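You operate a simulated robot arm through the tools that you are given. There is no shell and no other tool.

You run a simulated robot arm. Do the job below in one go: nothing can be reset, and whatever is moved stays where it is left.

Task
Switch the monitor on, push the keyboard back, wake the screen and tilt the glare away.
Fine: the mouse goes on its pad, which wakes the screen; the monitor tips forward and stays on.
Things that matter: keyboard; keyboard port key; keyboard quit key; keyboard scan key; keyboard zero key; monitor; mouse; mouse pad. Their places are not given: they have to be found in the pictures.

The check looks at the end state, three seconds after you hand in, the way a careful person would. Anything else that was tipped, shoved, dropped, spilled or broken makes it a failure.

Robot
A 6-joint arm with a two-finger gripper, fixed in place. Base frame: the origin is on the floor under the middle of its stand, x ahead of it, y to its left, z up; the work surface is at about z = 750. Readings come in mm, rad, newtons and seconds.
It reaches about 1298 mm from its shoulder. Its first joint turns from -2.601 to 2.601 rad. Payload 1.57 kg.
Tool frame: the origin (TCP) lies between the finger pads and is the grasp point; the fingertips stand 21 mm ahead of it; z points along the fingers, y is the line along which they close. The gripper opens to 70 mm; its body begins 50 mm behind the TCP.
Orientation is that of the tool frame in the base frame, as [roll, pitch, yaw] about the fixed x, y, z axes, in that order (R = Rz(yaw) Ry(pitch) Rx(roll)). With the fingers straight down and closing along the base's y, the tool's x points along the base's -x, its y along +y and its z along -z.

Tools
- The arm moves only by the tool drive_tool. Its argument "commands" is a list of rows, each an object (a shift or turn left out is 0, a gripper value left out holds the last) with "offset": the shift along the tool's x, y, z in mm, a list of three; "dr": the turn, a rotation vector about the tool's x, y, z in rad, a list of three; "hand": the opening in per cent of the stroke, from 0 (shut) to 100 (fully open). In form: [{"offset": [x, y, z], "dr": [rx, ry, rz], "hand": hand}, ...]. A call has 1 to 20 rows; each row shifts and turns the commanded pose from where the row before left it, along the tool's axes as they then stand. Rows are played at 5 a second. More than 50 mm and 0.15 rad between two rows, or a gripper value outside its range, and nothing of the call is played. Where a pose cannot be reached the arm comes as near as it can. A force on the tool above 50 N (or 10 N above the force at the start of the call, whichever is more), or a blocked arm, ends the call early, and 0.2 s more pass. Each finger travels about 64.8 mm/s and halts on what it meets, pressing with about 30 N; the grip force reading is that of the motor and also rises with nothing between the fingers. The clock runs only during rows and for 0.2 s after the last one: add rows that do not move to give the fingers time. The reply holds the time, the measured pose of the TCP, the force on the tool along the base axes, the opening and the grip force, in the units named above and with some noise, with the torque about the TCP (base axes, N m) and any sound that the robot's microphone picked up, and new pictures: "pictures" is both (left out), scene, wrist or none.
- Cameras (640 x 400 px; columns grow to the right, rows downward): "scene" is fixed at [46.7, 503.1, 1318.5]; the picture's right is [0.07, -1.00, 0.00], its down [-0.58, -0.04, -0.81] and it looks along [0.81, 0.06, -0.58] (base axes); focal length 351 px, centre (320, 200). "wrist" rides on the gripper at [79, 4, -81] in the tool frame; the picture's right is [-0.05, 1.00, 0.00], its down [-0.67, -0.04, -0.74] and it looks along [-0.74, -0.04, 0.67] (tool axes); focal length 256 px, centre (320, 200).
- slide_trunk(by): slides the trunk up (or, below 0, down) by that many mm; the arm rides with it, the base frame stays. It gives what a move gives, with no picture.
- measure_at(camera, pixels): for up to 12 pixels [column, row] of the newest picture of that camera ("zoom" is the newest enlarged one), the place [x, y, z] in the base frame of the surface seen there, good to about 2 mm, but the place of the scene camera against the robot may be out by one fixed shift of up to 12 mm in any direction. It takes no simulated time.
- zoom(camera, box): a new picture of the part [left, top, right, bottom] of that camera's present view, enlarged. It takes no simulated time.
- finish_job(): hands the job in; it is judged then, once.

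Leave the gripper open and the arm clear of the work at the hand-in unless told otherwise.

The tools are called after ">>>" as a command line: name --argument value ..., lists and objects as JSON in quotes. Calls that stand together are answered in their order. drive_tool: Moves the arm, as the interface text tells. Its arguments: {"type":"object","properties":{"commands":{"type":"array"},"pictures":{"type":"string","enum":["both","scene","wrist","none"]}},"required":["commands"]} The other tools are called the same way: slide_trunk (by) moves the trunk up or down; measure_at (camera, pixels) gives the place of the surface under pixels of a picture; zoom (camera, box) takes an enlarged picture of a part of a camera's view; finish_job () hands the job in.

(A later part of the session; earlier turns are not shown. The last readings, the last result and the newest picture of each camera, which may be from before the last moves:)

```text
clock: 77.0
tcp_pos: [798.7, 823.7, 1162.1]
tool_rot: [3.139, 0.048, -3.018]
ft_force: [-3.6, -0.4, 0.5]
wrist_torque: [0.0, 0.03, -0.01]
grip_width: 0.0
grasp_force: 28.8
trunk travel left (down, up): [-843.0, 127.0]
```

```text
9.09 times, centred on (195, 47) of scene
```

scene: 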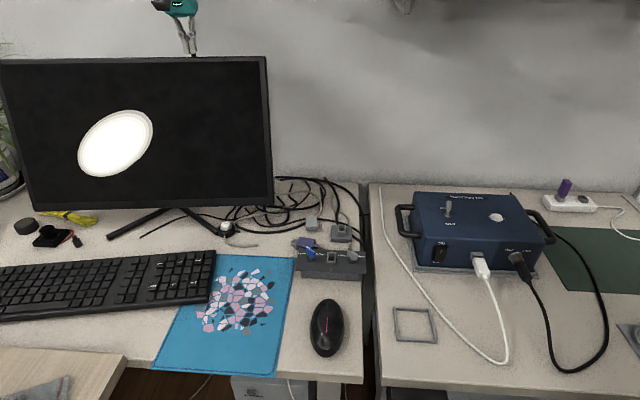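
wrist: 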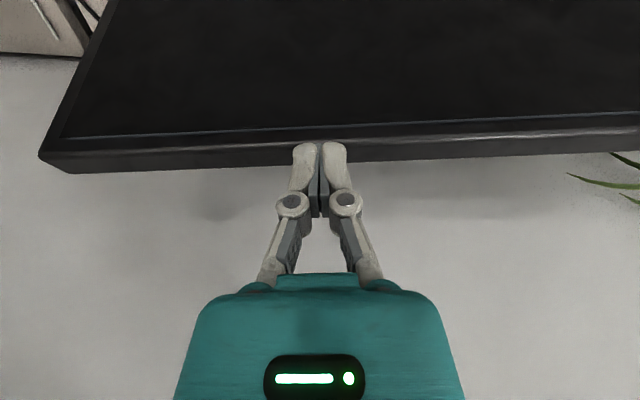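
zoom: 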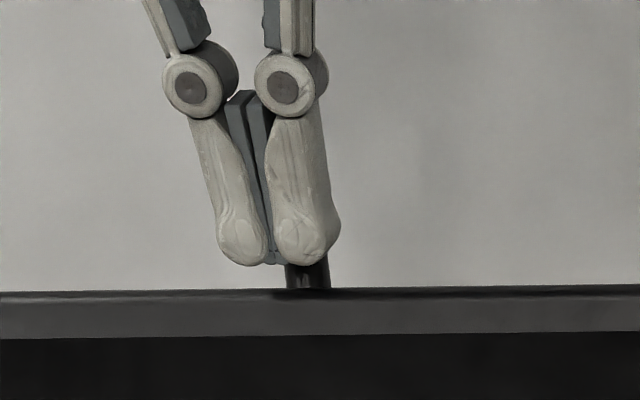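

Pushing back, the nub itself didn't budge. Instead the whole panel tilted very slightly: the glare moved from (112, 140) to (116, 142). So the hinge turns at only about 4 N at the top, and the nub is rigid down, sideways and backward. I think it's a fixed peg, not a switch. That leaves the white push button pod touching the stand's right foot as the monitor's switch. I'll retreat from the nub and go there.

>>> drive_tool --commands '[{"offset": [10, 0, 0]}, {"offset": [40, 0, 0]}, {"offset": [40, 0, 0], "dr": [0, 0.047, 0]}, {"offset": [40, -20, 0]}, {"offset": [30, -20, 0]}, {"offset": [0, 0, 0]}]'

```text
clock: 78.4
tcp_pos: [645.6, 764.1, 1160.6]
tool_rot: [3.139, 0.001, -3.02]
ft_force: [0.1, 0.7, 0.4]
wrist_torque: [0.01, -0.01, 0.02]
grip_width: 0.0
grasp_force: 28.2
out of reach, approached as far as the arm can: row 2
trunk travel left (down, up): [-843.0, 127.0]
```

scene: 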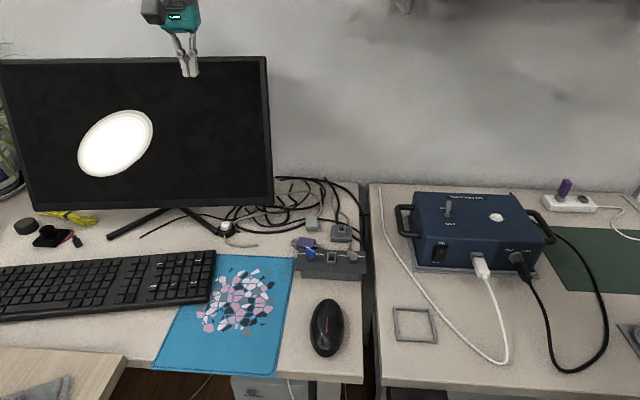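
wrist: 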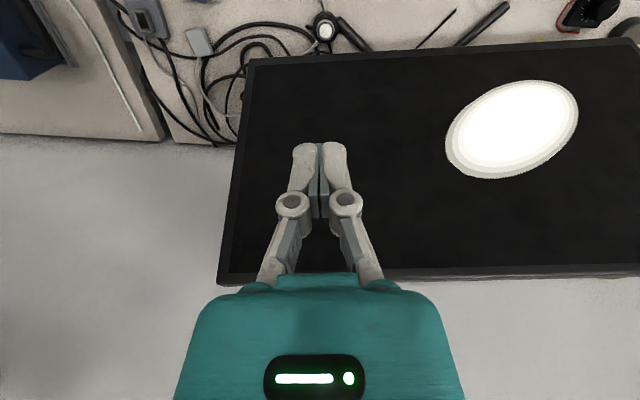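

Clear of the panel. I'll tilt the fingers outward by 0.36 rad so the gripper body leans away from the screen, then lower in front of it.

>>> drive_tool --commands '[{"dr": [0, -0.12, 0]}, {"dr": [0, -0.12, 0]}, {"dr": [0, -0.12, 0]}, {"offset": [0, 0, 0]}]' --pictures "none"

>>> slide_trunk --by -300

>>> drive_tool --commands '[{"offset": [0, 0, 0]}]'

```text
clock: 79.4
tcp_pos: [644.6, 764.7, 1172.7]
tool_rot: [3.139, 0.361, -3.019]
ft_force: [0.4, 0.2, -0.3]
wrist_torque: [0.05, -0.02, 0.02]
grip_width: 0.0
grasp_force: 28.6
out of reach, approached as far as the arm can: row 2, 3
trunk travel left (down, up): [-843.0, 127.0]
```

```text
clock: 82.4
tcp_pos: [645.1, 763.5, 873.1]
tool_rot: [3.139, 0.36, -3.021]
ft_force: [-0.6, -0.5, 0.1]
wrist_torque: [-0.02, 0.0, 0.01]
grip_width: 0.0
grasp_force: 28.8
trunk travel left (down, up): [-543.0, 427.0]
```

```text
clock: 82.8
tcp_pos: [644.7, 764.9, 872.9]
tool_rot: [3.141, 0.361, -3.018]
ft_force: [0.7, -0.2, 0.2]
wrist_torque: [-0.02, 0.01, 0.04]
grip_width: 0.1
grasp_force: 28.6
trunk travel left (down, up): [-543.0, 427.0]
```

scene: 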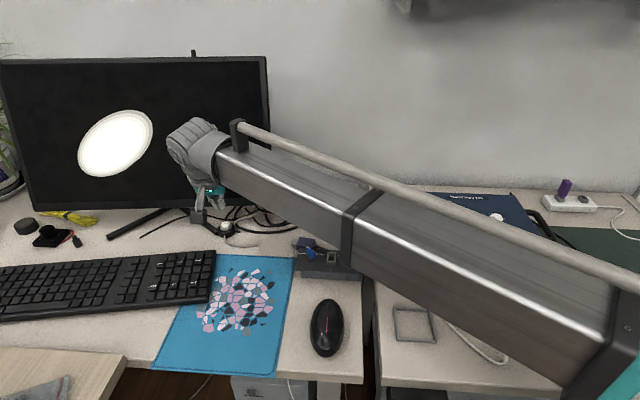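
wrist: 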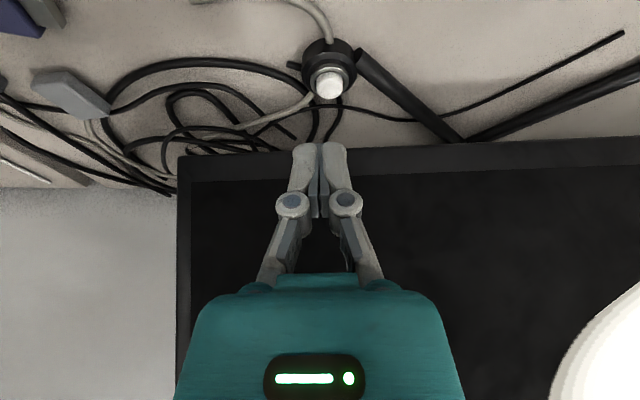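

I'll zoom in on the button at (328, 80) and measure it precisely from here.

>>> zoom --camera "wrist" --box '[270, 20, 390, 95]'

>>> measure_at --camera "wrist" --pixels '[[328, 78], [328, 86], [328, 92], [322, 84], [335, 84], [328, 64], [310, 80], [348, 80], [328, 50], [306, 66], [353, 66], [328, 72]]'

```text
5.33 times, centred on (330, 58) of wrist
```

zoom: 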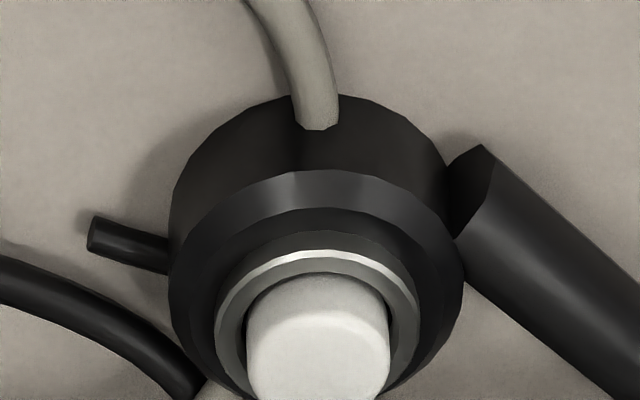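

```text
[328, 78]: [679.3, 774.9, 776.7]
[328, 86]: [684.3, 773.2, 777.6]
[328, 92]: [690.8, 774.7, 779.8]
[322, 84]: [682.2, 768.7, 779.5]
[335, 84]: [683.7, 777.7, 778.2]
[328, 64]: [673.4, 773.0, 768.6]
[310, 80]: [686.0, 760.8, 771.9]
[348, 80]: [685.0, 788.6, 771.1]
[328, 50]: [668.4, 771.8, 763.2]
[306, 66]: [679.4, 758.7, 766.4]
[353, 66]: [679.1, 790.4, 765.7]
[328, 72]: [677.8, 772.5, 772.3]
```

The white cap's centre is at about (685.5, 773.5), with its top at z of about 779. The fingertips are at about (652, 766, 853). I'll move horizontally over the cap.

>>> drive_tool --commands '[{"offset": [-16, 1.8, 6.02]}, {"offset": [-16, 1.8, 6.02]}, {"offset": [0, 0, 0]}]'

```text
clock: 83.6
tcp_pos: [678.2, 770.4, 872.2]
tool_rot: [3.139, 0.359, -3.02]
ft_force: [0.4, -0.6, -0.3]
wrist_torque: [0.0, 0.0, 0.02]
grip_width: 0.0
grasp_force: 28.9
trunk travel left (down, up): [-543.0, 427.0]
```

scene: 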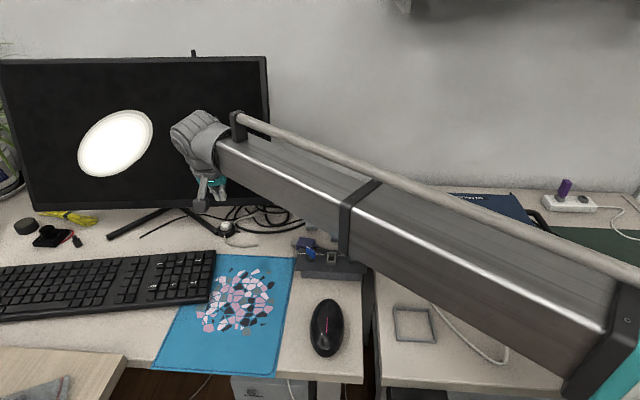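
wrist: 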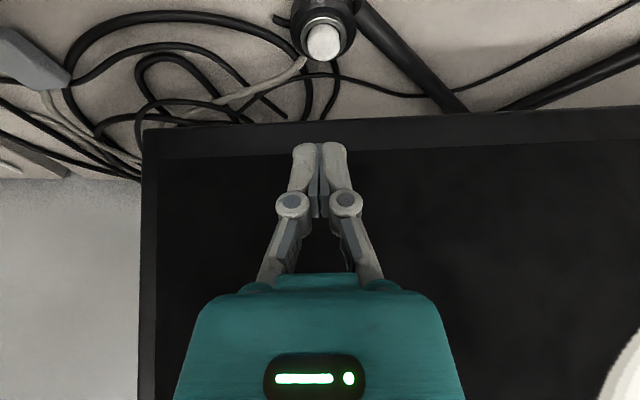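

The tips are over the cap at (685.5, 771). I'll shift 2 mm in +y, then lower 60 mm.

>>> drive_tool --commands '[{"offset": [0, 2, 0]}, {"offset": [0, 0, 0]}]' --pictures "none"

>>> slide_trunk --by -60

>>> drive_tool --commands '[{"offset": [0, 0, 0]}]'

```text
clock: 84.2
tcp_pos: [678.5, 774.1, 872.9]
tool_rot: [3.139, 0.361, -3.019]
ft_force: [0.6, -1.0, 0.3]
wrist_torque: [0.01, -0.02, -0.01]
grip_width: 0.0
grasp_force: 28.5
trunk travel left (down, up): [-543.0, 427.0]
```

```text
clock: 85.2
tcp_pos: [678.4, 773.8, 813.6]
tool_rot: [3.14, 0.359, -3.019]
ft_force: [-0.3, 0.4, 0.8]
wrist_torque: [0.01, 0.01, -0.03]
grip_width: 0.0
grasp_force: 29.0
trunk travel left (down, up): [-483.0, 487.0]
```

```text
clock: 85.6
tcp_pos: [677.7, 773.7, 812.8]
tool_rot: [3.14, 0.359, -3.02]
ft_force: [-0.1, -0.1, -0.3]
wrist_torque: [-0.01, 0.01, 0.01]
grip_width: 0.2
grasp_force: 28.5
trunk travel left (down, up): [-483.0, 487.0]
```

scene: 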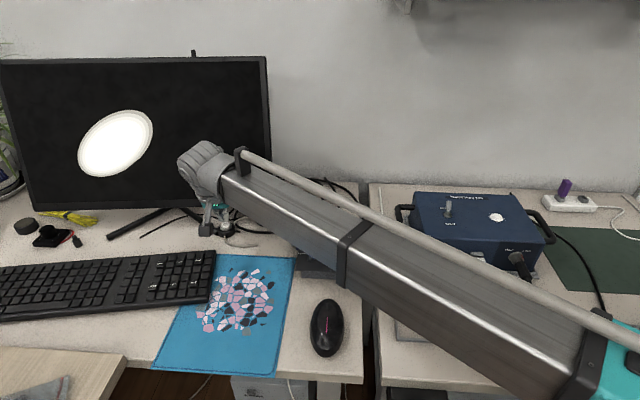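
wrist: 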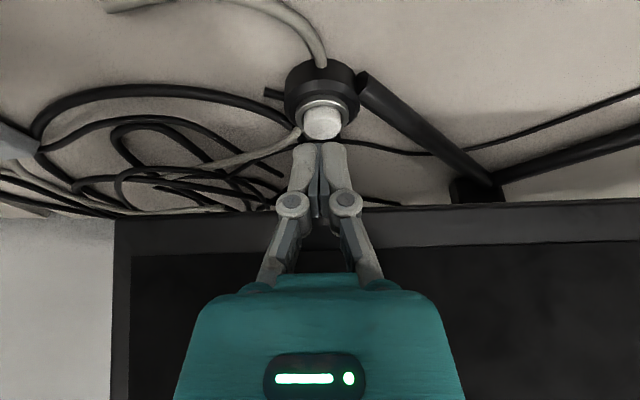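

The tips are at z of about 793, 14 mm above the cap. I'll lower 10 mm, then go in 1.5 mm steps.

>>> slide_trunk --by -10

>>> slide_trunk --by -2

>>> slide_trunk --by -1.5

```text
clock: 86.2
tcp_pos: [676.9, 774.0, 803.6]
tool_rot: [3.14, 0.36, -3.02]
ft_force: [-0.2, 1.0, 0.2]
wrist_torque: [-0.01, -0.01, -0.02]
grip_width: 0.0
grasp_force: 28.4
trunk travel left (down, up): [-473.0, 497.0]
```

```text
clock: 86.7
tcp_pos: [678.7, 772.2, 801.7]
tool_rot: [3.14, 0.359, -3.021]
ft_force: [0.4, 0.3, 0.5]
wrist_torque: [0.01, -0.02, 0.0]
grip_width: 0.0
grasp_force: 29.0
trunk travel left (down, up): [-471.0, 499.0]
```

```text
clock: 87.2
tcp_pos: [678.7, 774.1, 798.9]
tool_rot: [3.14, 0.358, -3.018]
ft_force: [0.0, 0.7, 0.3]
wrist_torque: [-0.01, -0.03, 0.0]
grip_width: 0.1
grasp_force: 28.6
trunk travel left (down, up): [-469.0, 501.0]
```

At the cap's height now, with no contact yet. I'll go in 1 mm steps.

>>> slide_trunk --by -1

>>> slide_trunk --by -1

>>> slide_trunk --by -1

```text
clock: 87.7
tcp_pos: [677.6, 774.4, 798.9]
tool_rot: [3.141, 0.359, -3.018]
ft_force: [-0.6, 0.0, -0.1]
wrist_torque: [-0.02, -0.01, 0.01]
grip_width: 0.0
grasp_force: 28.6
trunk travel left (down, up): [-468.0, 502.0]
```

```text
clock: 88.2
tcp_pos: [679.0, 774.6, 798.0]
tool_rot: [3.139, 0.358, -3.02]
ft_force: [-0.1, 0.5, 0.2]
wrist_torque: [-0.05, -0.02, 0.01]
grip_width: 0.0
grasp_force: 29.1
trunk travel left (down, up): [-467.0, 503.0]
```

```text
clock: 88.7
tcp_pos: [677.4, 774.0, 797.4]
tool_rot: [3.14, 0.36, -3.02]
ft_force: [-1.2, -0.1, 1.5]
wrist_torque: [0.03, -0.01, 0.01]
grip_width: 0.0
grasp_force: 28.7
trunk travel left (down, up): [-466.0, 504.0]
```

Light contact is starting at about 1.5 N. I'll continue in 1 mm steps.

>>> slide_trunk --by -1

>>> slide_trunk --by -1

>>> drive_tool --commands '[{"offset": [0, 0, 0]}]'

```text
clock: 89.2
tcp_pos: [677.7, 774.1, 795.3]
tool_rot: [3.139, 0.359, -3.021]
ft_force: [0.6, 0.6, 0.7]
wrist_torque: [0.01, -0.02, 0.03]
grip_width: 0.1
grasp_force: 28.4
trunk travel left (down, up): [-465.0, 505.0]
```

```text
clock: 89.8
tcp_pos: [678.0, 774.0, 795.6]
tool_rot: [3.138, 0.36, -3.02]
ft_force: [-0.1, 1.2, 1.7]
wrist_torque: [0.03, -0.03, -0.01]
grip_width: 0.0
grasp_force: 28.2
trunk travel left (down, up): [-464.0, 506.0]
heard: click
```

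```text
clock: 90.2
tcp_pos: [677.6, 773.8, 794.3]
tool_rot: [3.141, 0.361, -3.02]
ft_force: [0.0, 0.4, 2.3]
wrist_torque: [0.02, 0.01, 0.0]
grip_width: 0.0
grasp_force: 28.9
trunk travel left (down, up): [-464.0, 506.0]
```

scene: 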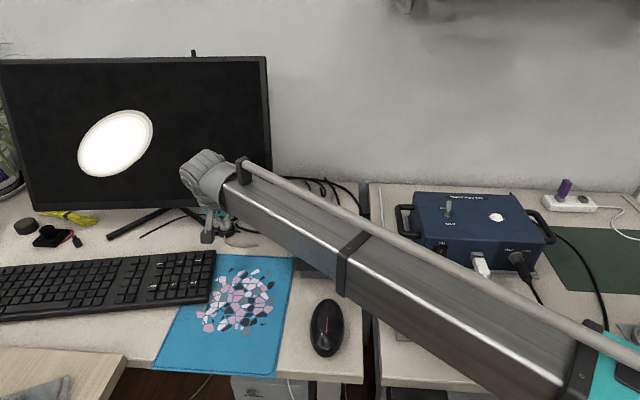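
wrist: 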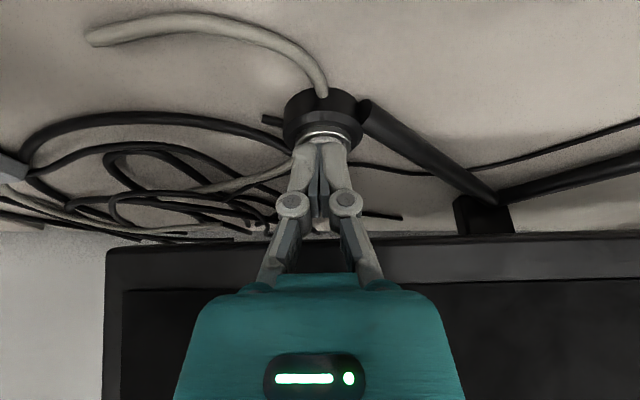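

A click was heard at only about 2 N, so the button works. I'll release it by lifting straight up, then look for any change on the monitor.

>>> slide_trunk --by 40

>>> drive_tool --commands '[{"offset": [0, 0, 0]}]'

>>> zoom --camera "scene" --box '[0, 40, 300, 228]'

>>> zoom --camera "wrist" --box '[250, 30, 410, 130]'

```text
clock: 91.0
tcp_pos: [677.7, 773.5, 835.1]
tool_rot: [3.14, 0.361, -3.019]
ft_force: [0.4, -1.2, -1.0]
wrist_torque: [-0.02, 0.02, 0.0]
grip_width: 0.0
grasp_force: 28.1
trunk travel left (down, up): [-504.0, 466.0]
```

```text
clock: 91.4
tcp_pos: [678.2, 774.9, 834.6]
tool_rot: [3.14, 0.36, -3.018]
ft_force: [0.2, -0.3, 0.1]
wrist_torque: [-0.01, -0.01, -0.02]
grip_width: 0.0
grasp_force: 28.7
trunk travel left (down, up): [-504.0, 466.0]
```

scene: 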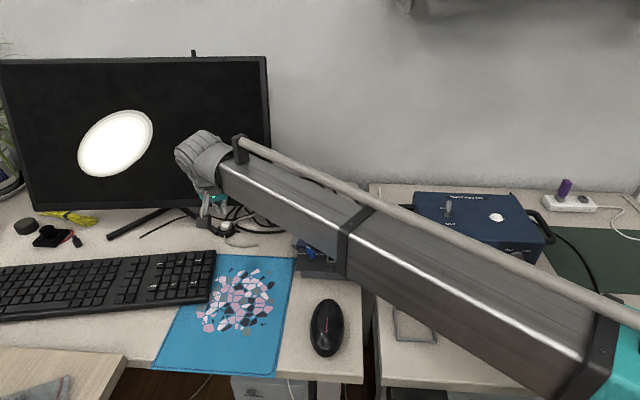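
wrist: 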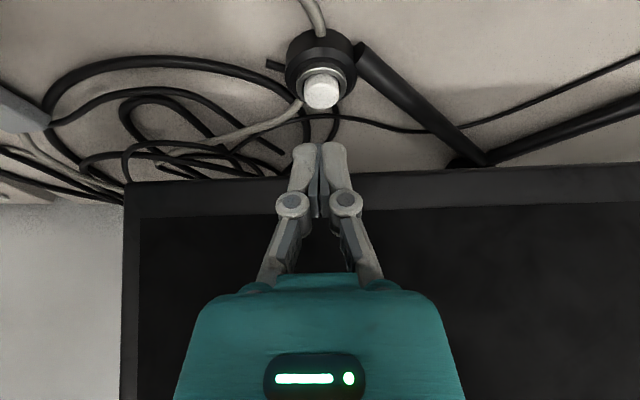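

```text
2.13 times, centred on (150, 134) of scene
```

zoom: 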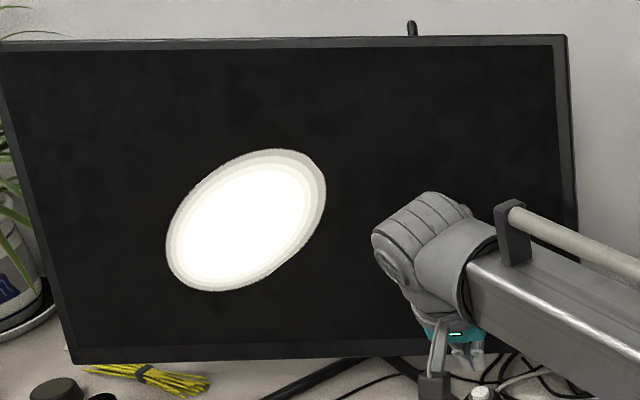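

```text
4.00 times, centred on (330, 80) of wrist
```

zoom: 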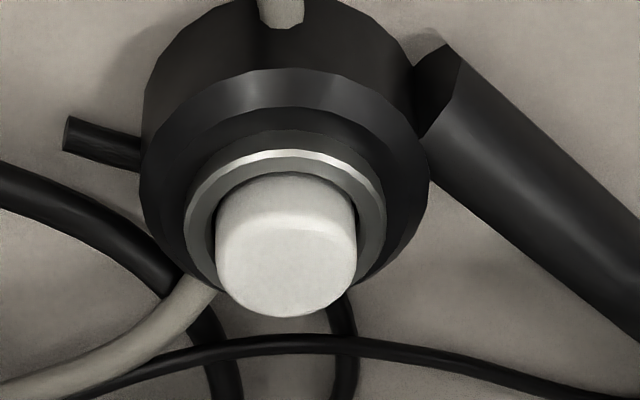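

The button sprang back and the screen is still dark, but it's asleep, so the mouse must wake it. I'll verify the switch once the mouse is on the pad. Next is the keyboard. I'll raise the arm and straighten the tool.

>>> slide_trunk --by 130

>>> drive_tool --commands '[{"dr": [0, 0.12, 0]}, {"dr": [0, 0.12, 0]}, {"dr": [0, 0.12, 0]}, {"offset": [45, 20, 0]}, {"offset": [45, 20, 0]}, {"offset": [45, 20, 0]}, {"offset": [45, 20, 0]}, {"offset": [45, 20, 0]}, {"offset": [45, 20, 0]}, {"offset": [0, 30, 0]}, {"offset": [0, 30, 0]}, {"offset": [0, 0, 0]}]'

```text
clock: 93.0
tcp_pos: [676.9, 775.3, 965.6]
tool_rot: [3.141, 0.36, -3.02]
ft_force: [0.4, -0.2, -0.1]
wrist_torque: [-0.02, 0.03, 0.0]
grip_width: 0.0
grasp_force: 28.8
trunk travel left (down, up): [-634.0, 336.0]
```

```text
clock: 95.6
tcp_pos: [385.6, 919.3, 952.9]
tool_rot: [3.138, -0.001, -3.019]
ft_force: [0.5, 0.7, -0.3]
wrist_torque: [0.02, 0.02, -0.02]
grip_width: 0.2
grasp_force: 28.5
out of reach, approached as far as the arm can: row 1, 2
trunk travel left (down, up): [-634.0, 336.0]
```

scene: 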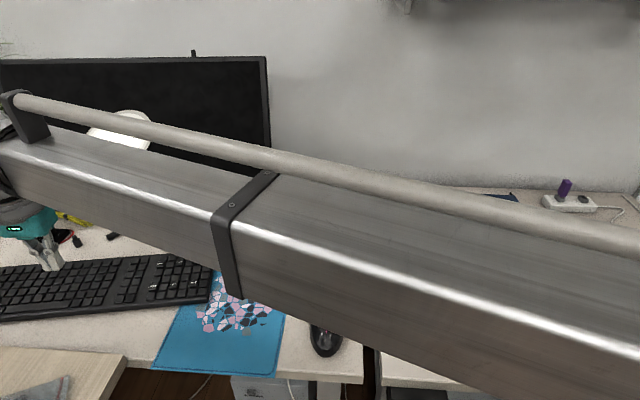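
wrist: 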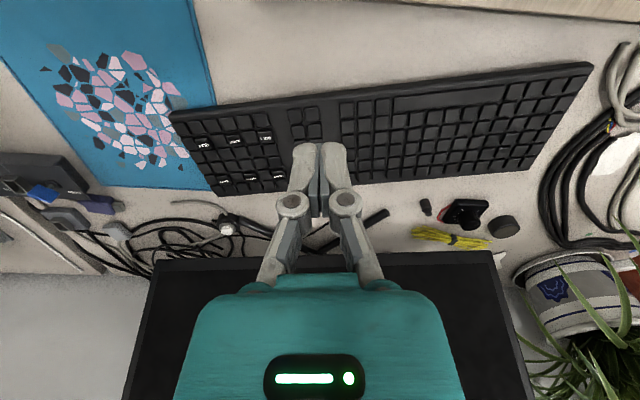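

The whole keyboard is in the wrist view, upside down. I'll measure its corners, the objects behind it and the desk's front edge.

>>> measure_at --camera "wrist" --pixels '[[171, 113], [592, 66], [208, 192], [546, 158], [300, 96], [450, 78], [590, 72], [173, 116], [400, 84], [250, 188], [450, 168], [540, 164]]'

>>> measure_at --camera "wrist" --pixels '[[426, 206], [443, 210], [465, 203], [485, 205], [502, 220], [370, 212], [228, 228], [224, 208], [175, 203], [440, 225], [548, 190], [575, 170]]'

>>> zoom --camera "wrist" --box '[150, 50, 400, 206]'

>>> zoom --camera "wrist" --box '[380, 40, 640, 260]'

```text
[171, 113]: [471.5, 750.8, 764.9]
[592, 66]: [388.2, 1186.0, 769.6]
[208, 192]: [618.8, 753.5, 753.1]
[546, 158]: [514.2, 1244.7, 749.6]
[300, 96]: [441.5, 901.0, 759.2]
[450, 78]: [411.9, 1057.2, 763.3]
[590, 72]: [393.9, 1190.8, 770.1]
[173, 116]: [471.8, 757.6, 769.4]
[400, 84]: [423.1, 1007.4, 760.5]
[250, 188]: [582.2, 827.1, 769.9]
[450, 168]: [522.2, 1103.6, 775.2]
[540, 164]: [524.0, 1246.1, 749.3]
```

```text
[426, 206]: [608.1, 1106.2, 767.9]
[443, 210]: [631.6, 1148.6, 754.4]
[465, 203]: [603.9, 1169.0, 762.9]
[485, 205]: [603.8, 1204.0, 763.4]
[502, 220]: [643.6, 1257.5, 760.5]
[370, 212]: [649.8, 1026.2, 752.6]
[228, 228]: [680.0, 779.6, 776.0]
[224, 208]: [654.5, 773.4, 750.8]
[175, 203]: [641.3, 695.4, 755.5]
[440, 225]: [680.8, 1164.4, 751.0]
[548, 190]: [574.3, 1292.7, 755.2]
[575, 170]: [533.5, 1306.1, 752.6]
```

```text
2.56 times, centred on (275, 128) of wrist
```

zoom: 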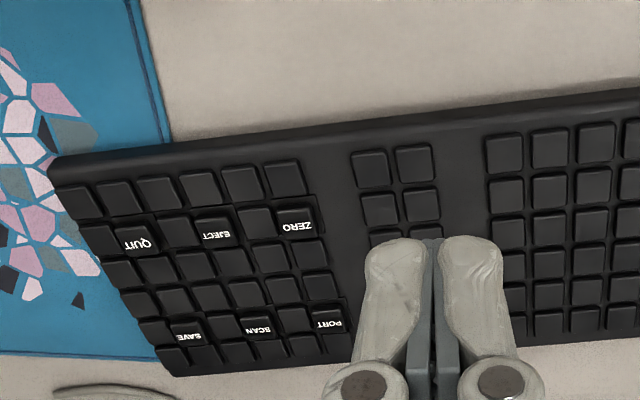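

```text
1.82 times, centred on (510, 150) of wrist
```

zoom: 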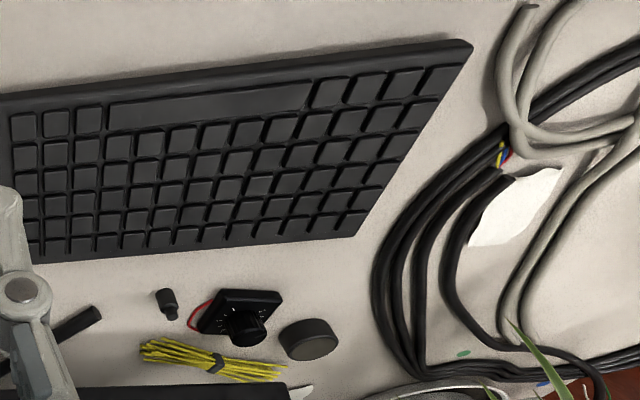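

I've got the keyboard's geometry from the wrist camera. Its front edge runs from (471, 751) to (389, 1188), and its back edge is about 120 mm behind that. Behind it, the nearest things are the small cap at (608, 1106) and the pod at (683, 773), about 70 mm away. So there's room to push back 50 to 60 mm. I'll check what stands under the boom on the wooden table before lowering.

>>> measure_at --camera "scene" --pixels '[[120, 362], [60, 355], [20, 350], [50, 385], [20, 390], [100, 385], [5, 397], [150, 340]]'

>>> zoom --camera "wrist" --box '[300, 0, 640, 120]'

>>> zoom --camera "scene" --box '[0, 280, 200, 400]'

```text
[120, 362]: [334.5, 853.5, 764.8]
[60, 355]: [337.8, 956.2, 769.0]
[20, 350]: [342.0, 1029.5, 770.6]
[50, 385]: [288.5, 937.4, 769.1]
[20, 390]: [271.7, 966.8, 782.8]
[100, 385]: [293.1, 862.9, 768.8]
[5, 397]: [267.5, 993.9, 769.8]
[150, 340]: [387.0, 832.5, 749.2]
```

```text
1.88 times, centred on (470, 60) of wrist
```

zoom: 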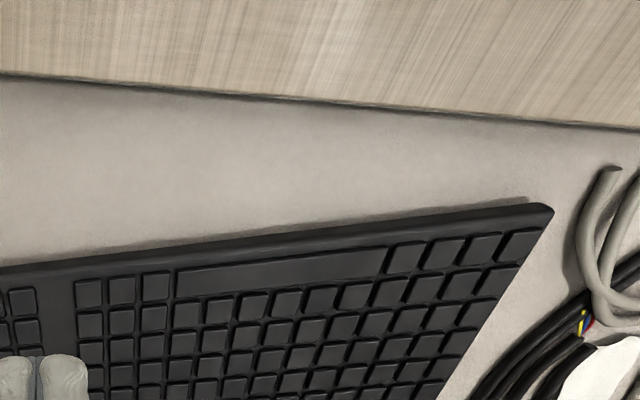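

```text
3.20 times, centred on (100, 340) of scene
```

zoom: 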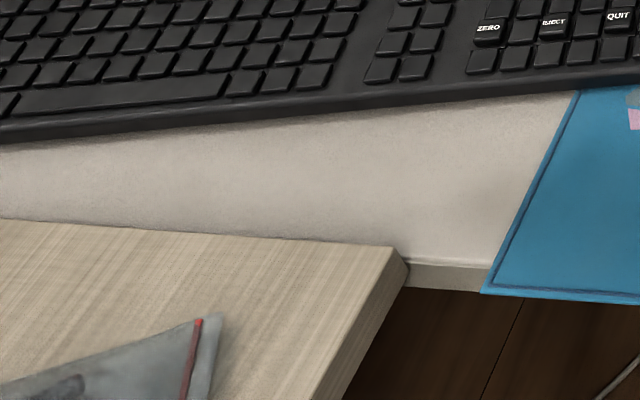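

The wooden table top is at z = 770, with only a flat bag on it, so lowering is safe. I'll align the tool with the keyboard's front edge, open the fingers for two-point contact, and stand 25 mm in front of the edge's middle.

>>> drive_tool --commands '[{"offset": [-12, 21.6, 0], "hand": 100}, {"offset": [-13.5, 21.6, 0]}, {"dr": [0, 0, -0.065]}, {"offset": [0, 0, 0]}, {"offset": [0, 0, 0]}, {"offset": [0, 0, 0]}]'

```text
clock: 97.0
tcp_pos: [407.3, 965.0, 953.1]
tool_rot: [3.141, -0.002, -2.953]
ft_force: [0.1, 0.1, 0.4]
wrist_torque: [0.02, 0.0, -0.01]
grip_width: 70.1
grasp_force: 0.0
trunk travel left (down, up): [-634.0, 336.0]
```

scene: 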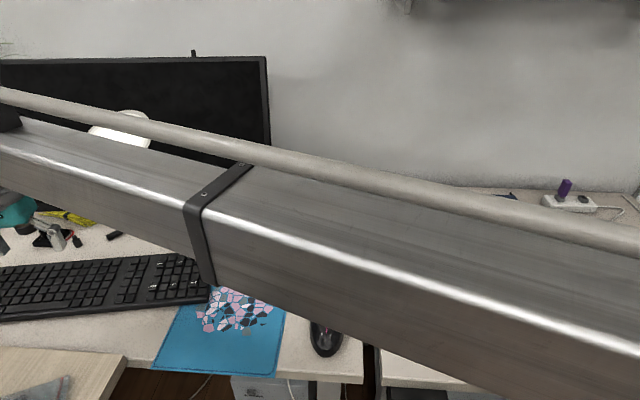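
wrist: 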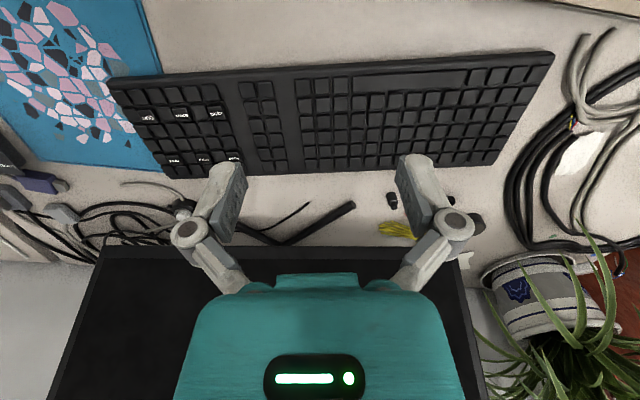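

This is a clear view of the keyboard. I'll record reference measurements here: front edge, corners, cap and knob box.

>>> measure_at --camera "wrist" --pixels '[[110, 84], [555, 56], [200, 73], [320, 66], [450, 60], [162, 176], [491, 164], [250, 173], [380, 168], [114, 90], [552, 60], [485, 160]]'

>>> measure_at --camera "wrist" --pixels '[[392, 194], [392, 200], [392, 206], [386, 200], [398, 200], [350, 206], [183, 208], [178, 200], [150, 186], [440, 225], [352, 202], [345, 208]]'

>>> zoom --camera "wrist" --box '[330, 130, 530, 255]'

```text
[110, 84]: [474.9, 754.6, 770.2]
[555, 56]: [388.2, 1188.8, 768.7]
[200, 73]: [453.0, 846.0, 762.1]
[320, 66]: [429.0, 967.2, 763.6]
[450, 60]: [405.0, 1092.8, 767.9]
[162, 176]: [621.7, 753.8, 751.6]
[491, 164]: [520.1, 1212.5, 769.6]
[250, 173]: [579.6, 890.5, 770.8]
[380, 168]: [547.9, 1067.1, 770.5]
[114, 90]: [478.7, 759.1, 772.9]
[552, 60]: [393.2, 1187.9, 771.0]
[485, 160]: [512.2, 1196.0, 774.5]
```

```text
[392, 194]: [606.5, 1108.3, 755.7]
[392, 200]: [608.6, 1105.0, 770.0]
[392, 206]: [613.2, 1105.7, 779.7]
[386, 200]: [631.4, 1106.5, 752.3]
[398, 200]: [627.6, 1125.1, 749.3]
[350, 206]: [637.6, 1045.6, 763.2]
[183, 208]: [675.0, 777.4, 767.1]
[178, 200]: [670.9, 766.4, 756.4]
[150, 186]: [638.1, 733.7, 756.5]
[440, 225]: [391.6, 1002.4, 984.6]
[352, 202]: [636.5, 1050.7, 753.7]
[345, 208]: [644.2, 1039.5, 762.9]
```

```text
3.20 times, centred on (430, 192) of wrist
```

zoom: 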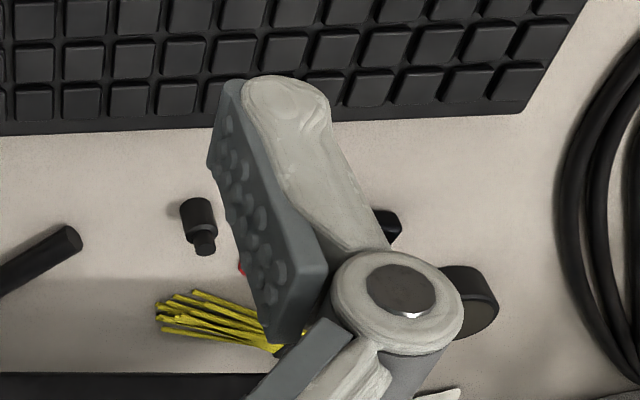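

The back edge is 65 mm from the cap and about 70 mm from the pod. I'll lower in front of the keyboard. The fingertips should end about 6 mm above the desk.

>>> slide_trunk --by -150

>>> slide_trunk --by -24

>>> drive_tool --commands '[{"offset": [0, 0, 0]}]'

```text
clock: 98.7
tcp_pos: [407.2, 965.5, 802.0]
tool_rot: [3.139, -0.002, -2.954]
ft_force: [0.2, 0.1, 0.0]
wrist_torque: [-0.04, 0.02, -0.01]
grip_width: 70.1
grasp_force: 0.1
trunk travel left (down, up): [-484.0, 486.0]
```

```text
clock: 99.4
tcp_pos: [407.5, 965.7, 778.5]
tool_rot: [3.139, -0.001, -2.952]
ft_force: [-0.6, 0.5, 0.1]
wrist_torque: [-0.03, -0.02, -0.01]
grip_width: 70.0
grasp_force: 0.0
trunk travel left (down, up): [-460.0, 510.0]
```

```text
clock: 99.8
tcp_pos: [407.8, 965.8, 778.8]
tool_rot: [3.14, 0.0, -2.953]
ft_force: [-0.1, 0.5, 0.2]
wrist_torque: [0.03, 0.01, -0.01]
grip_width: 70.1
grasp_force: 0.1
trunk travel left (down, up): [-460.0, 510.0]
```

scene: 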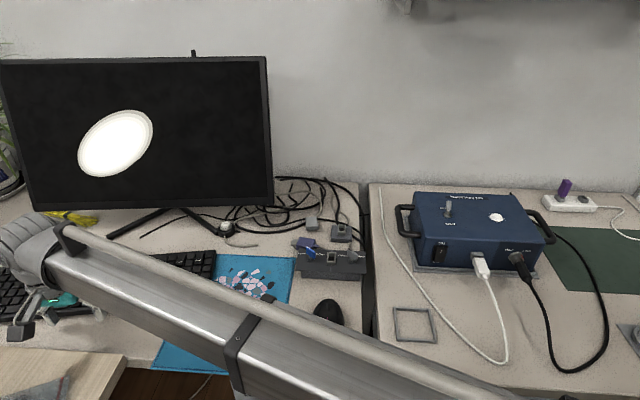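
wrist: 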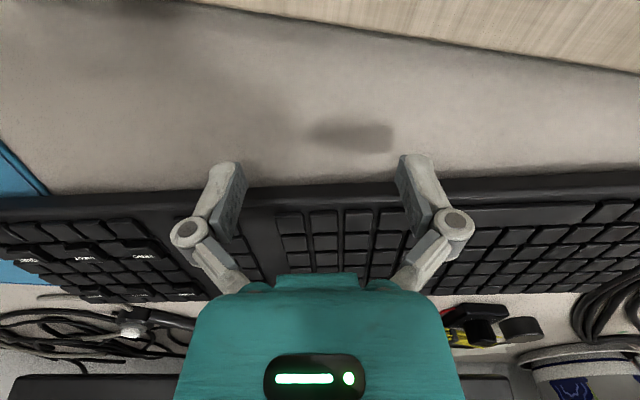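

The tips are at z = 758, 25 mm in front of the edge. I'll lower 4 mm more so they push squarely on the front face, then advance slowly toward contact.

>>> slide_trunk --by -4

>>> drive_tool --commands '[{"offset": [-4, 0, 0]}, {"offset": [-4, 0, 0]}, {"offset": [-4, 0, 0]}, {"offset": [0, 0, 0]}]' --pictures "none"

```text
clock: 100.3
tcp_pos: [407.3, 966.2, 774.9]
tool_rot: [3.14, 0.001, -2.952]
ft_force: [-0.2, -0.5, -0.6]
wrist_torque: [-0.02, -0.04, 0.01]
grip_width: 70.1
grasp_force: 0.0
trunk travel left (down, up): [-456.0, 514.0]
```

```text
clock: 101.3
tcp_pos: [419.1, 968.4, 775.1]
tool_rot: [3.14, 0.0, -2.952]
ft_force: [-0.5, 1.3, 0.9]
wrist_torque: [-0.04, 0.01, -0.02]
grip_width: 70.1
grasp_force: 0.1
trunk travel left (down, up): [-456.0, 514.0]
```

No contact yet. I'll continue in small rows.

>>> drive_tool --commands '[{"offset": [-2, 0, 0]}, {"offset": [-2, 0, 0]}, {"offset": [-2, 0, 0]}, {"offset": [-2, 0, 0]}]'

```text
clock: 102.3
tcp_pos: [426.4, 968.6, 774.7]
tool_rot: [3.14, 0.0, -2.955]
ft_force: [-4.8, -0.5, 0.0]
wrist_torque: [-0.04, 0.03, 0.18]
grip_width: 70.0
grasp_force: 0.0
trunk travel left (down, up): [-456.0, 514.0]
```

scene: 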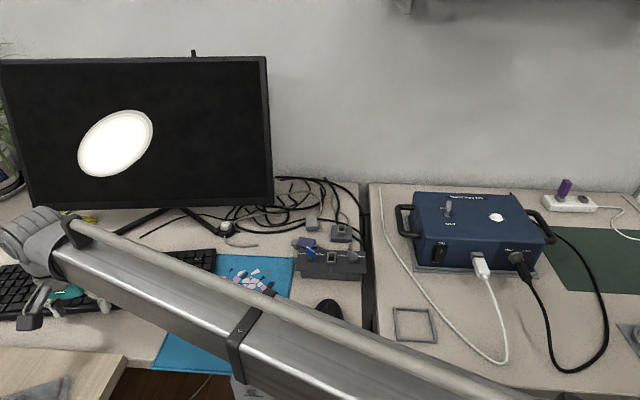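
wrist: 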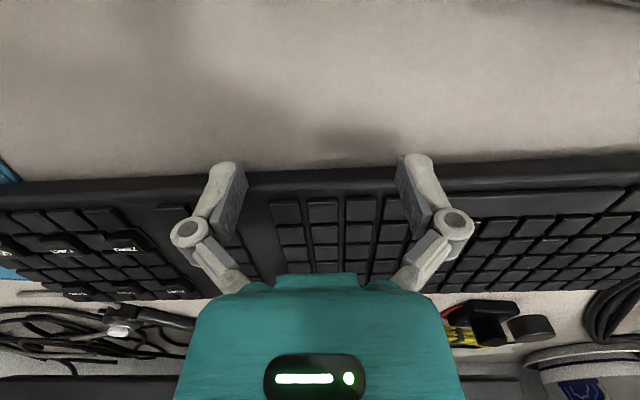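

Contact at 4.8 N. I'll push steadily in 3 mm rows for 30 mm and watch the force.

>>> drive_tool --commands '[{"offset": [-3, 0, 0]}, {"offset": [-3, 0, 0]}, {"offset": [-3, 0, 0]}, {"offset": [-3, 0, 0]}, {"offset": [-3, 0, 0]}, {"offset": [-3, 0, 0]}, {"offset": [-3, 0, 0]}, {"offset": [-3, 0, 0]}, {"offset": [-3, 0, 0]}, {"offset": [-3, 0, 0]}]'

```text
clock: 104.5
tcp_pos: [456.5, 974.9, 774.5]
tool_rot: [3.14, 0.001, -2.953]
ft_force: [-3.4, -1.5, -0.1]
wrist_torque: [0.0, 0.04, 0.17]
grip_width: 69.5
grasp_force: 0.0
trunk travel left (down, up): [-456.0, 514.0]
```

scene: 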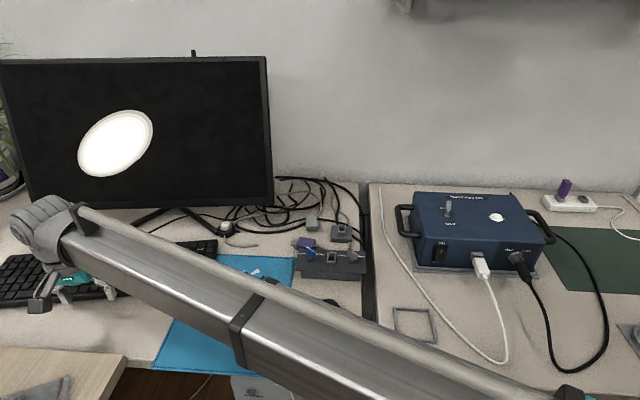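
wrist: 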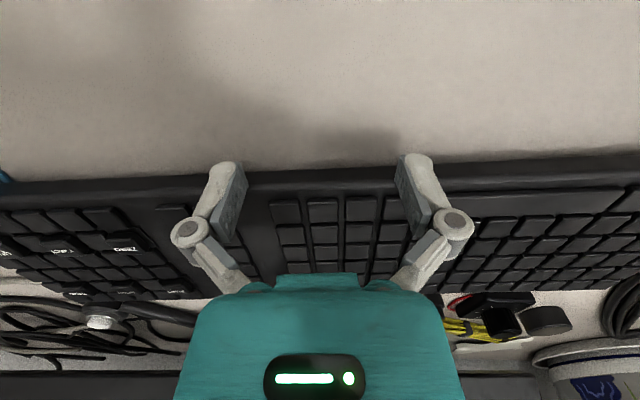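

The push is smooth at about 3.7 N. I'll measure the keyboard's edges and the gaps behind it now.

>>> measure_at --camera "wrist" --pixels '[[30, 187], [120, 183], [320, 172], [500, 167], [600, 160], [100, 300], [180, 296], [500, 293], [600, 288], [103, 322], [100, 310], [25, 297]]'

>>> zoom --camera "wrist" --box '[0, 230, 220, 367]'

>>> zoom --camera "wrist" --box '[420, 230, 640, 367]'

```text
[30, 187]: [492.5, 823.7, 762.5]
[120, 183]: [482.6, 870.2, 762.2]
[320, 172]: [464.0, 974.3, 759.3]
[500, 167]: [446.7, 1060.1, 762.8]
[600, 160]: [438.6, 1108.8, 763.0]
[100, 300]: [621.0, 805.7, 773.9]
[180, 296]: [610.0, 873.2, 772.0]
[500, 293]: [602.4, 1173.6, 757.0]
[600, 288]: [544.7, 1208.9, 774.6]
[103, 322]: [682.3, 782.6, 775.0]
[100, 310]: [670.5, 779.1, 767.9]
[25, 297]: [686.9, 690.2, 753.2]
```

```text
2.91 times, centred on (110, 298) of wrist
```

zoom: 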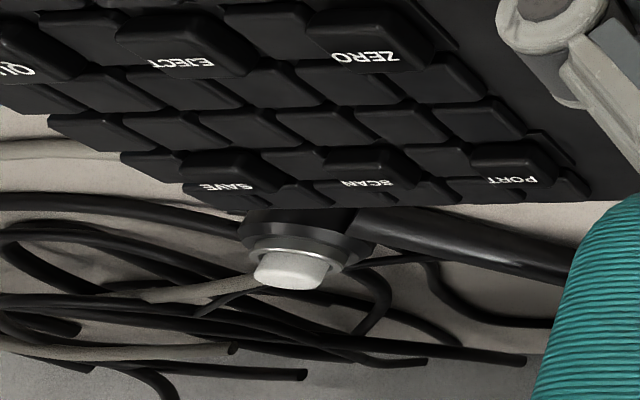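

```text
2.91 times, centred on (530, 298) of wrist
```

zoom: 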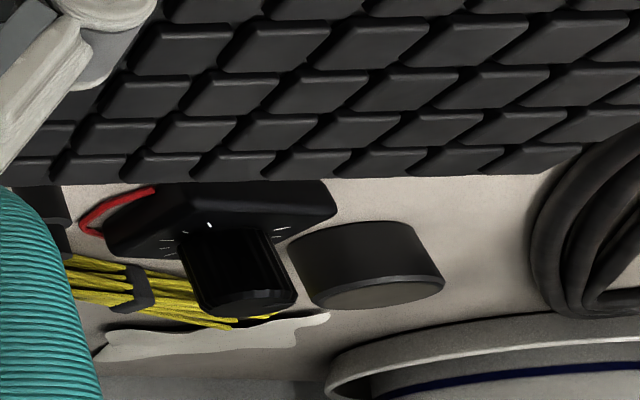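

The keyboard has moved about 34 mm back without rotating, and the gaps are still comfortable. I'll push about 16 mm more.

>>> drive_tool --commands '[{"offset": [-2, 0, 0]}, {"offset": [-2, 0, 0]}, {"offset": [-2, 0, 0]}, {"offset": [-2, 0, 0]}, {"offset": [-2, 0, 0]}, {"offset": [-2, 0, 0]}, {"offset": [-2, 0, 0]}, {"offset": [-2, 0, 0]}]'

>>> measure_at --camera "wrist" --pixels '[[30, 187], [120, 183], [320, 172], [500, 167], [600, 160], [100, 300], [180, 296], [460, 291], [600, 288]]'

```text
clock: 106.3
tcp_pos: [469.8, 977.7, 774.0]
tool_rot: [3.14, 0.0, -2.953]
ft_force: [-7.6, -1.5, -0.3]
wrist_torque: [-0.04, 0.06, 0.34]
grip_width: 69.7
grasp_force: 0.1
trunk travel left (down, up): [-456.0, 514.0]
```

scene: 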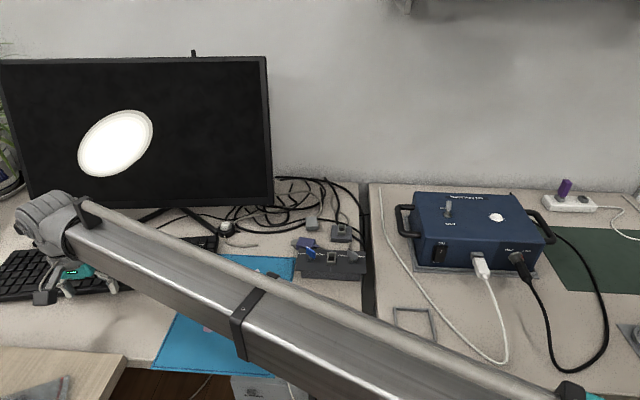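
wrist: 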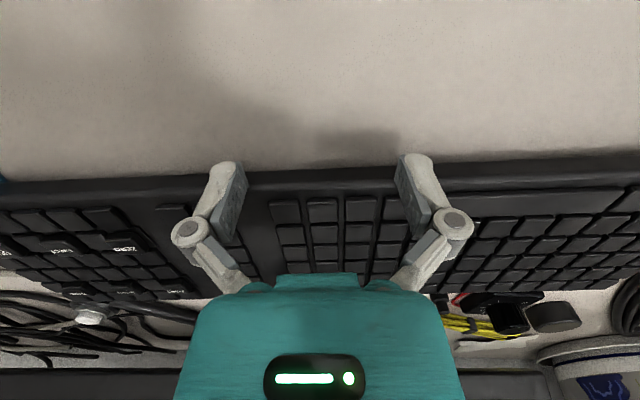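

```text
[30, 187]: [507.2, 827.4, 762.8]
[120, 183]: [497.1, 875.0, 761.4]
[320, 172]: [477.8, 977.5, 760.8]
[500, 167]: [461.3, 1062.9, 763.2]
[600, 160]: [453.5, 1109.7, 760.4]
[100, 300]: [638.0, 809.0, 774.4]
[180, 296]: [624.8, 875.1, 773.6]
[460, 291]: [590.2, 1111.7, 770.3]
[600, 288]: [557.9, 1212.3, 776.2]
```

The resistance rose from 3.7 to 7.6 N. I'll look closely behind the keyboard for anything it may be touching before going on.

>>> zoom --camera "wrist" --box '[420, 250, 600, 362]'

>>> zoom --camera "wrist" --box '[0, 240, 210, 371]'

>>> zoom --camera "scene" --box '[0, 180, 260, 342]'

>>> zoom --camera "wrist" --box '[520, 140, 640, 340]'

```text
3.56 times, centred on (510, 306) of wrist
```

zoom: 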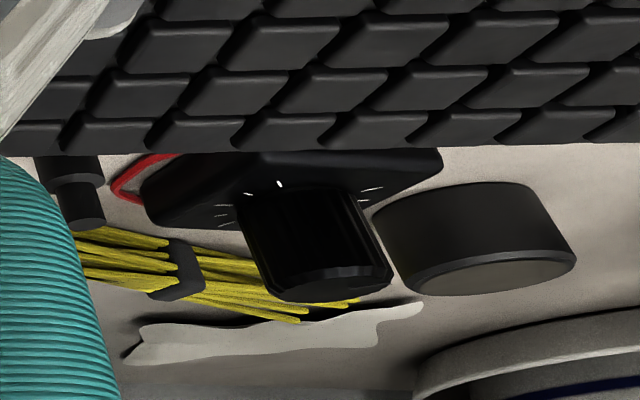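

```text
3.05 times, centred on (105, 306) of wrist
```

zoom: 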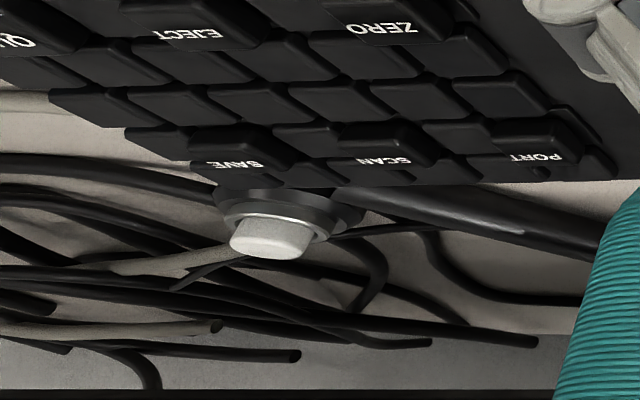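

```text
2.46 times, centred on (130, 261) of scene
```

zoom: 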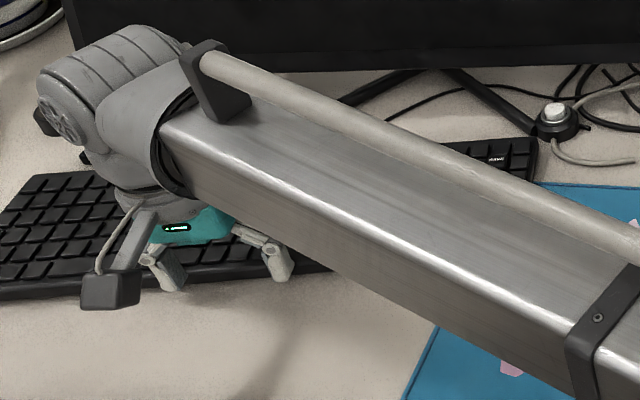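

```text
2.00 times, centred on (580, 240) of wrist
```

zoom: 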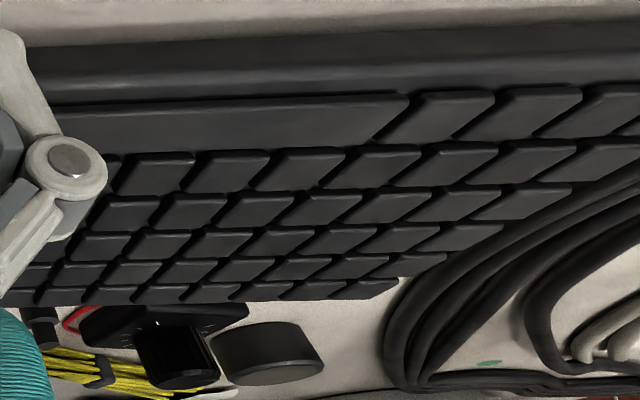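

I'll check whether the cap and the pod are still at their original places.

>>> measure_at --camera "wrist" --pixels '[[439, 296], [440, 300], [440, 304], [441, 308], [434, 298], [445, 297], [452, 285], [470, 292], [505, 292], [88, 316], [90, 305], [78, 303]]'

```text
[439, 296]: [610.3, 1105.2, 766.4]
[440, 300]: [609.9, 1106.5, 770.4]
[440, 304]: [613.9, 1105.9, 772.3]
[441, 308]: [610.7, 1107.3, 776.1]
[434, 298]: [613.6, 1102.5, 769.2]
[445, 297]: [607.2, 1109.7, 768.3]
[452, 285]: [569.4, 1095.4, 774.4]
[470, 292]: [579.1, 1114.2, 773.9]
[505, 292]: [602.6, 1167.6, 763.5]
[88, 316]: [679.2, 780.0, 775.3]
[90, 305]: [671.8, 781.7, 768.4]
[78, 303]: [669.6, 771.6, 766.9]
```

The cap hasn't moved and there's about 15 mm of gap left. The keyboard is now 50 mm back. I'll go about 5 mm further and then back off.

>>> drive_tool --commands '[{"offset": [-2, 0, 0]}, {"offset": [-2, 0, 0]}, {"offset": [-1, 0, 0]}, {"offset": [0, 0, 0]}, {"offset": [0, 0, 0]}]'

>>> measure_at --camera "wrist" --pixels '[[30, 187], [120, 183], [320, 172], [500, 167], [600, 160], [440, 298], [455, 288], [470, 292], [80, 312], [100, 298], [180, 294]]'

```text
clock: 107.5
tcp_pos: [471.6, 979.4, 776.2]
tool_rot: [3.142, -0.008, -2.952]
ft_force: [-43.2, -11.6, -7.4]
wrist_torque: [-0.28, 0.34, 1.1]
grip_width: 67.9
grasp_force: 0.1
trunk travel left (down, up): [-456.0, 514.0]
```

scene: 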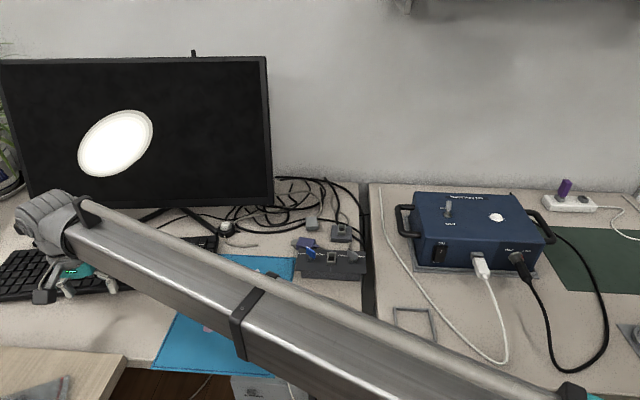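
wrist: 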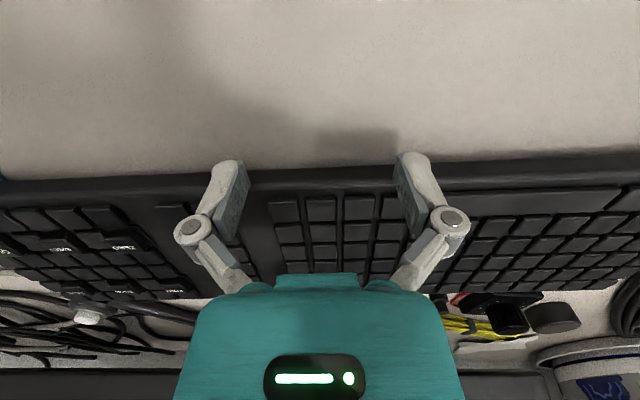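

```text
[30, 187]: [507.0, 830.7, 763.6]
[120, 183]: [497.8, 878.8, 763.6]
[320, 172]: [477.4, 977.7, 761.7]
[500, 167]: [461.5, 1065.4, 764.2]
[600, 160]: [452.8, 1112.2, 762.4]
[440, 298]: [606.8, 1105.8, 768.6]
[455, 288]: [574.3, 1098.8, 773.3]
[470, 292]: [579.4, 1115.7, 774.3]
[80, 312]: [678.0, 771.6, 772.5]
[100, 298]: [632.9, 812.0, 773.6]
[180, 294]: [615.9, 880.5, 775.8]
```

The force jumped to 43 N and the keyboard stopped dead: it has reached the end of its travel, fully back at about 50 mm. The cap and pod are untouched. I'll back off at once.

>>> drive_tool --commands '[{"offset": [5, 0, 0]}, {"offset": [10, 0, 0]}, {"offset": [20, 0, 0]}, {"offset": [0, 0, 0]}]'

>>> measure_at --camera "wrist" --pixels '[[100, 205], [320, 196], [540, 190]]'

```text
clock: 108.5
tcp_pos: [443.3, 972.4, 774.8]
tool_rot: [3.14, 0.002, -2.954]
ft_force: [0.0, -0.1, -0.3]
wrist_torque: [0.01, 0.0, 0.01]
grip_width: 69.9
grasp_force: 0.1
trunk travel left (down, up): [-456.0, 514.0]
```

scene: 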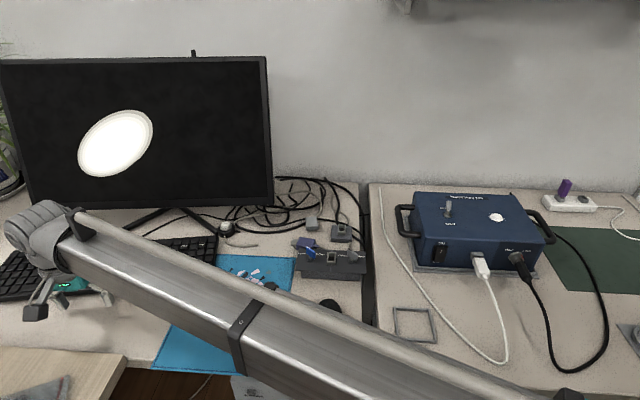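
wrist: 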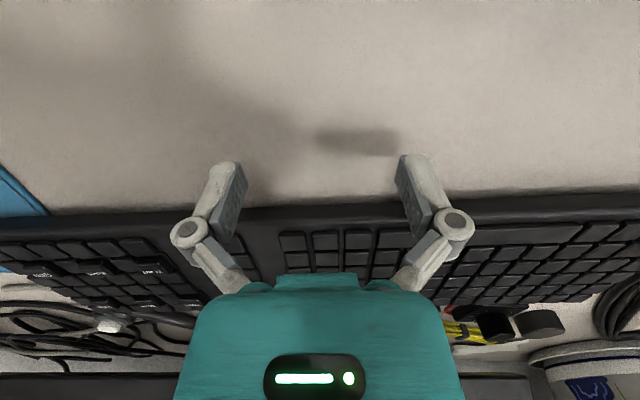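

```text
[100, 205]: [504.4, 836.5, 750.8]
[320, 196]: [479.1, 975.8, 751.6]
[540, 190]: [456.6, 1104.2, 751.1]
```

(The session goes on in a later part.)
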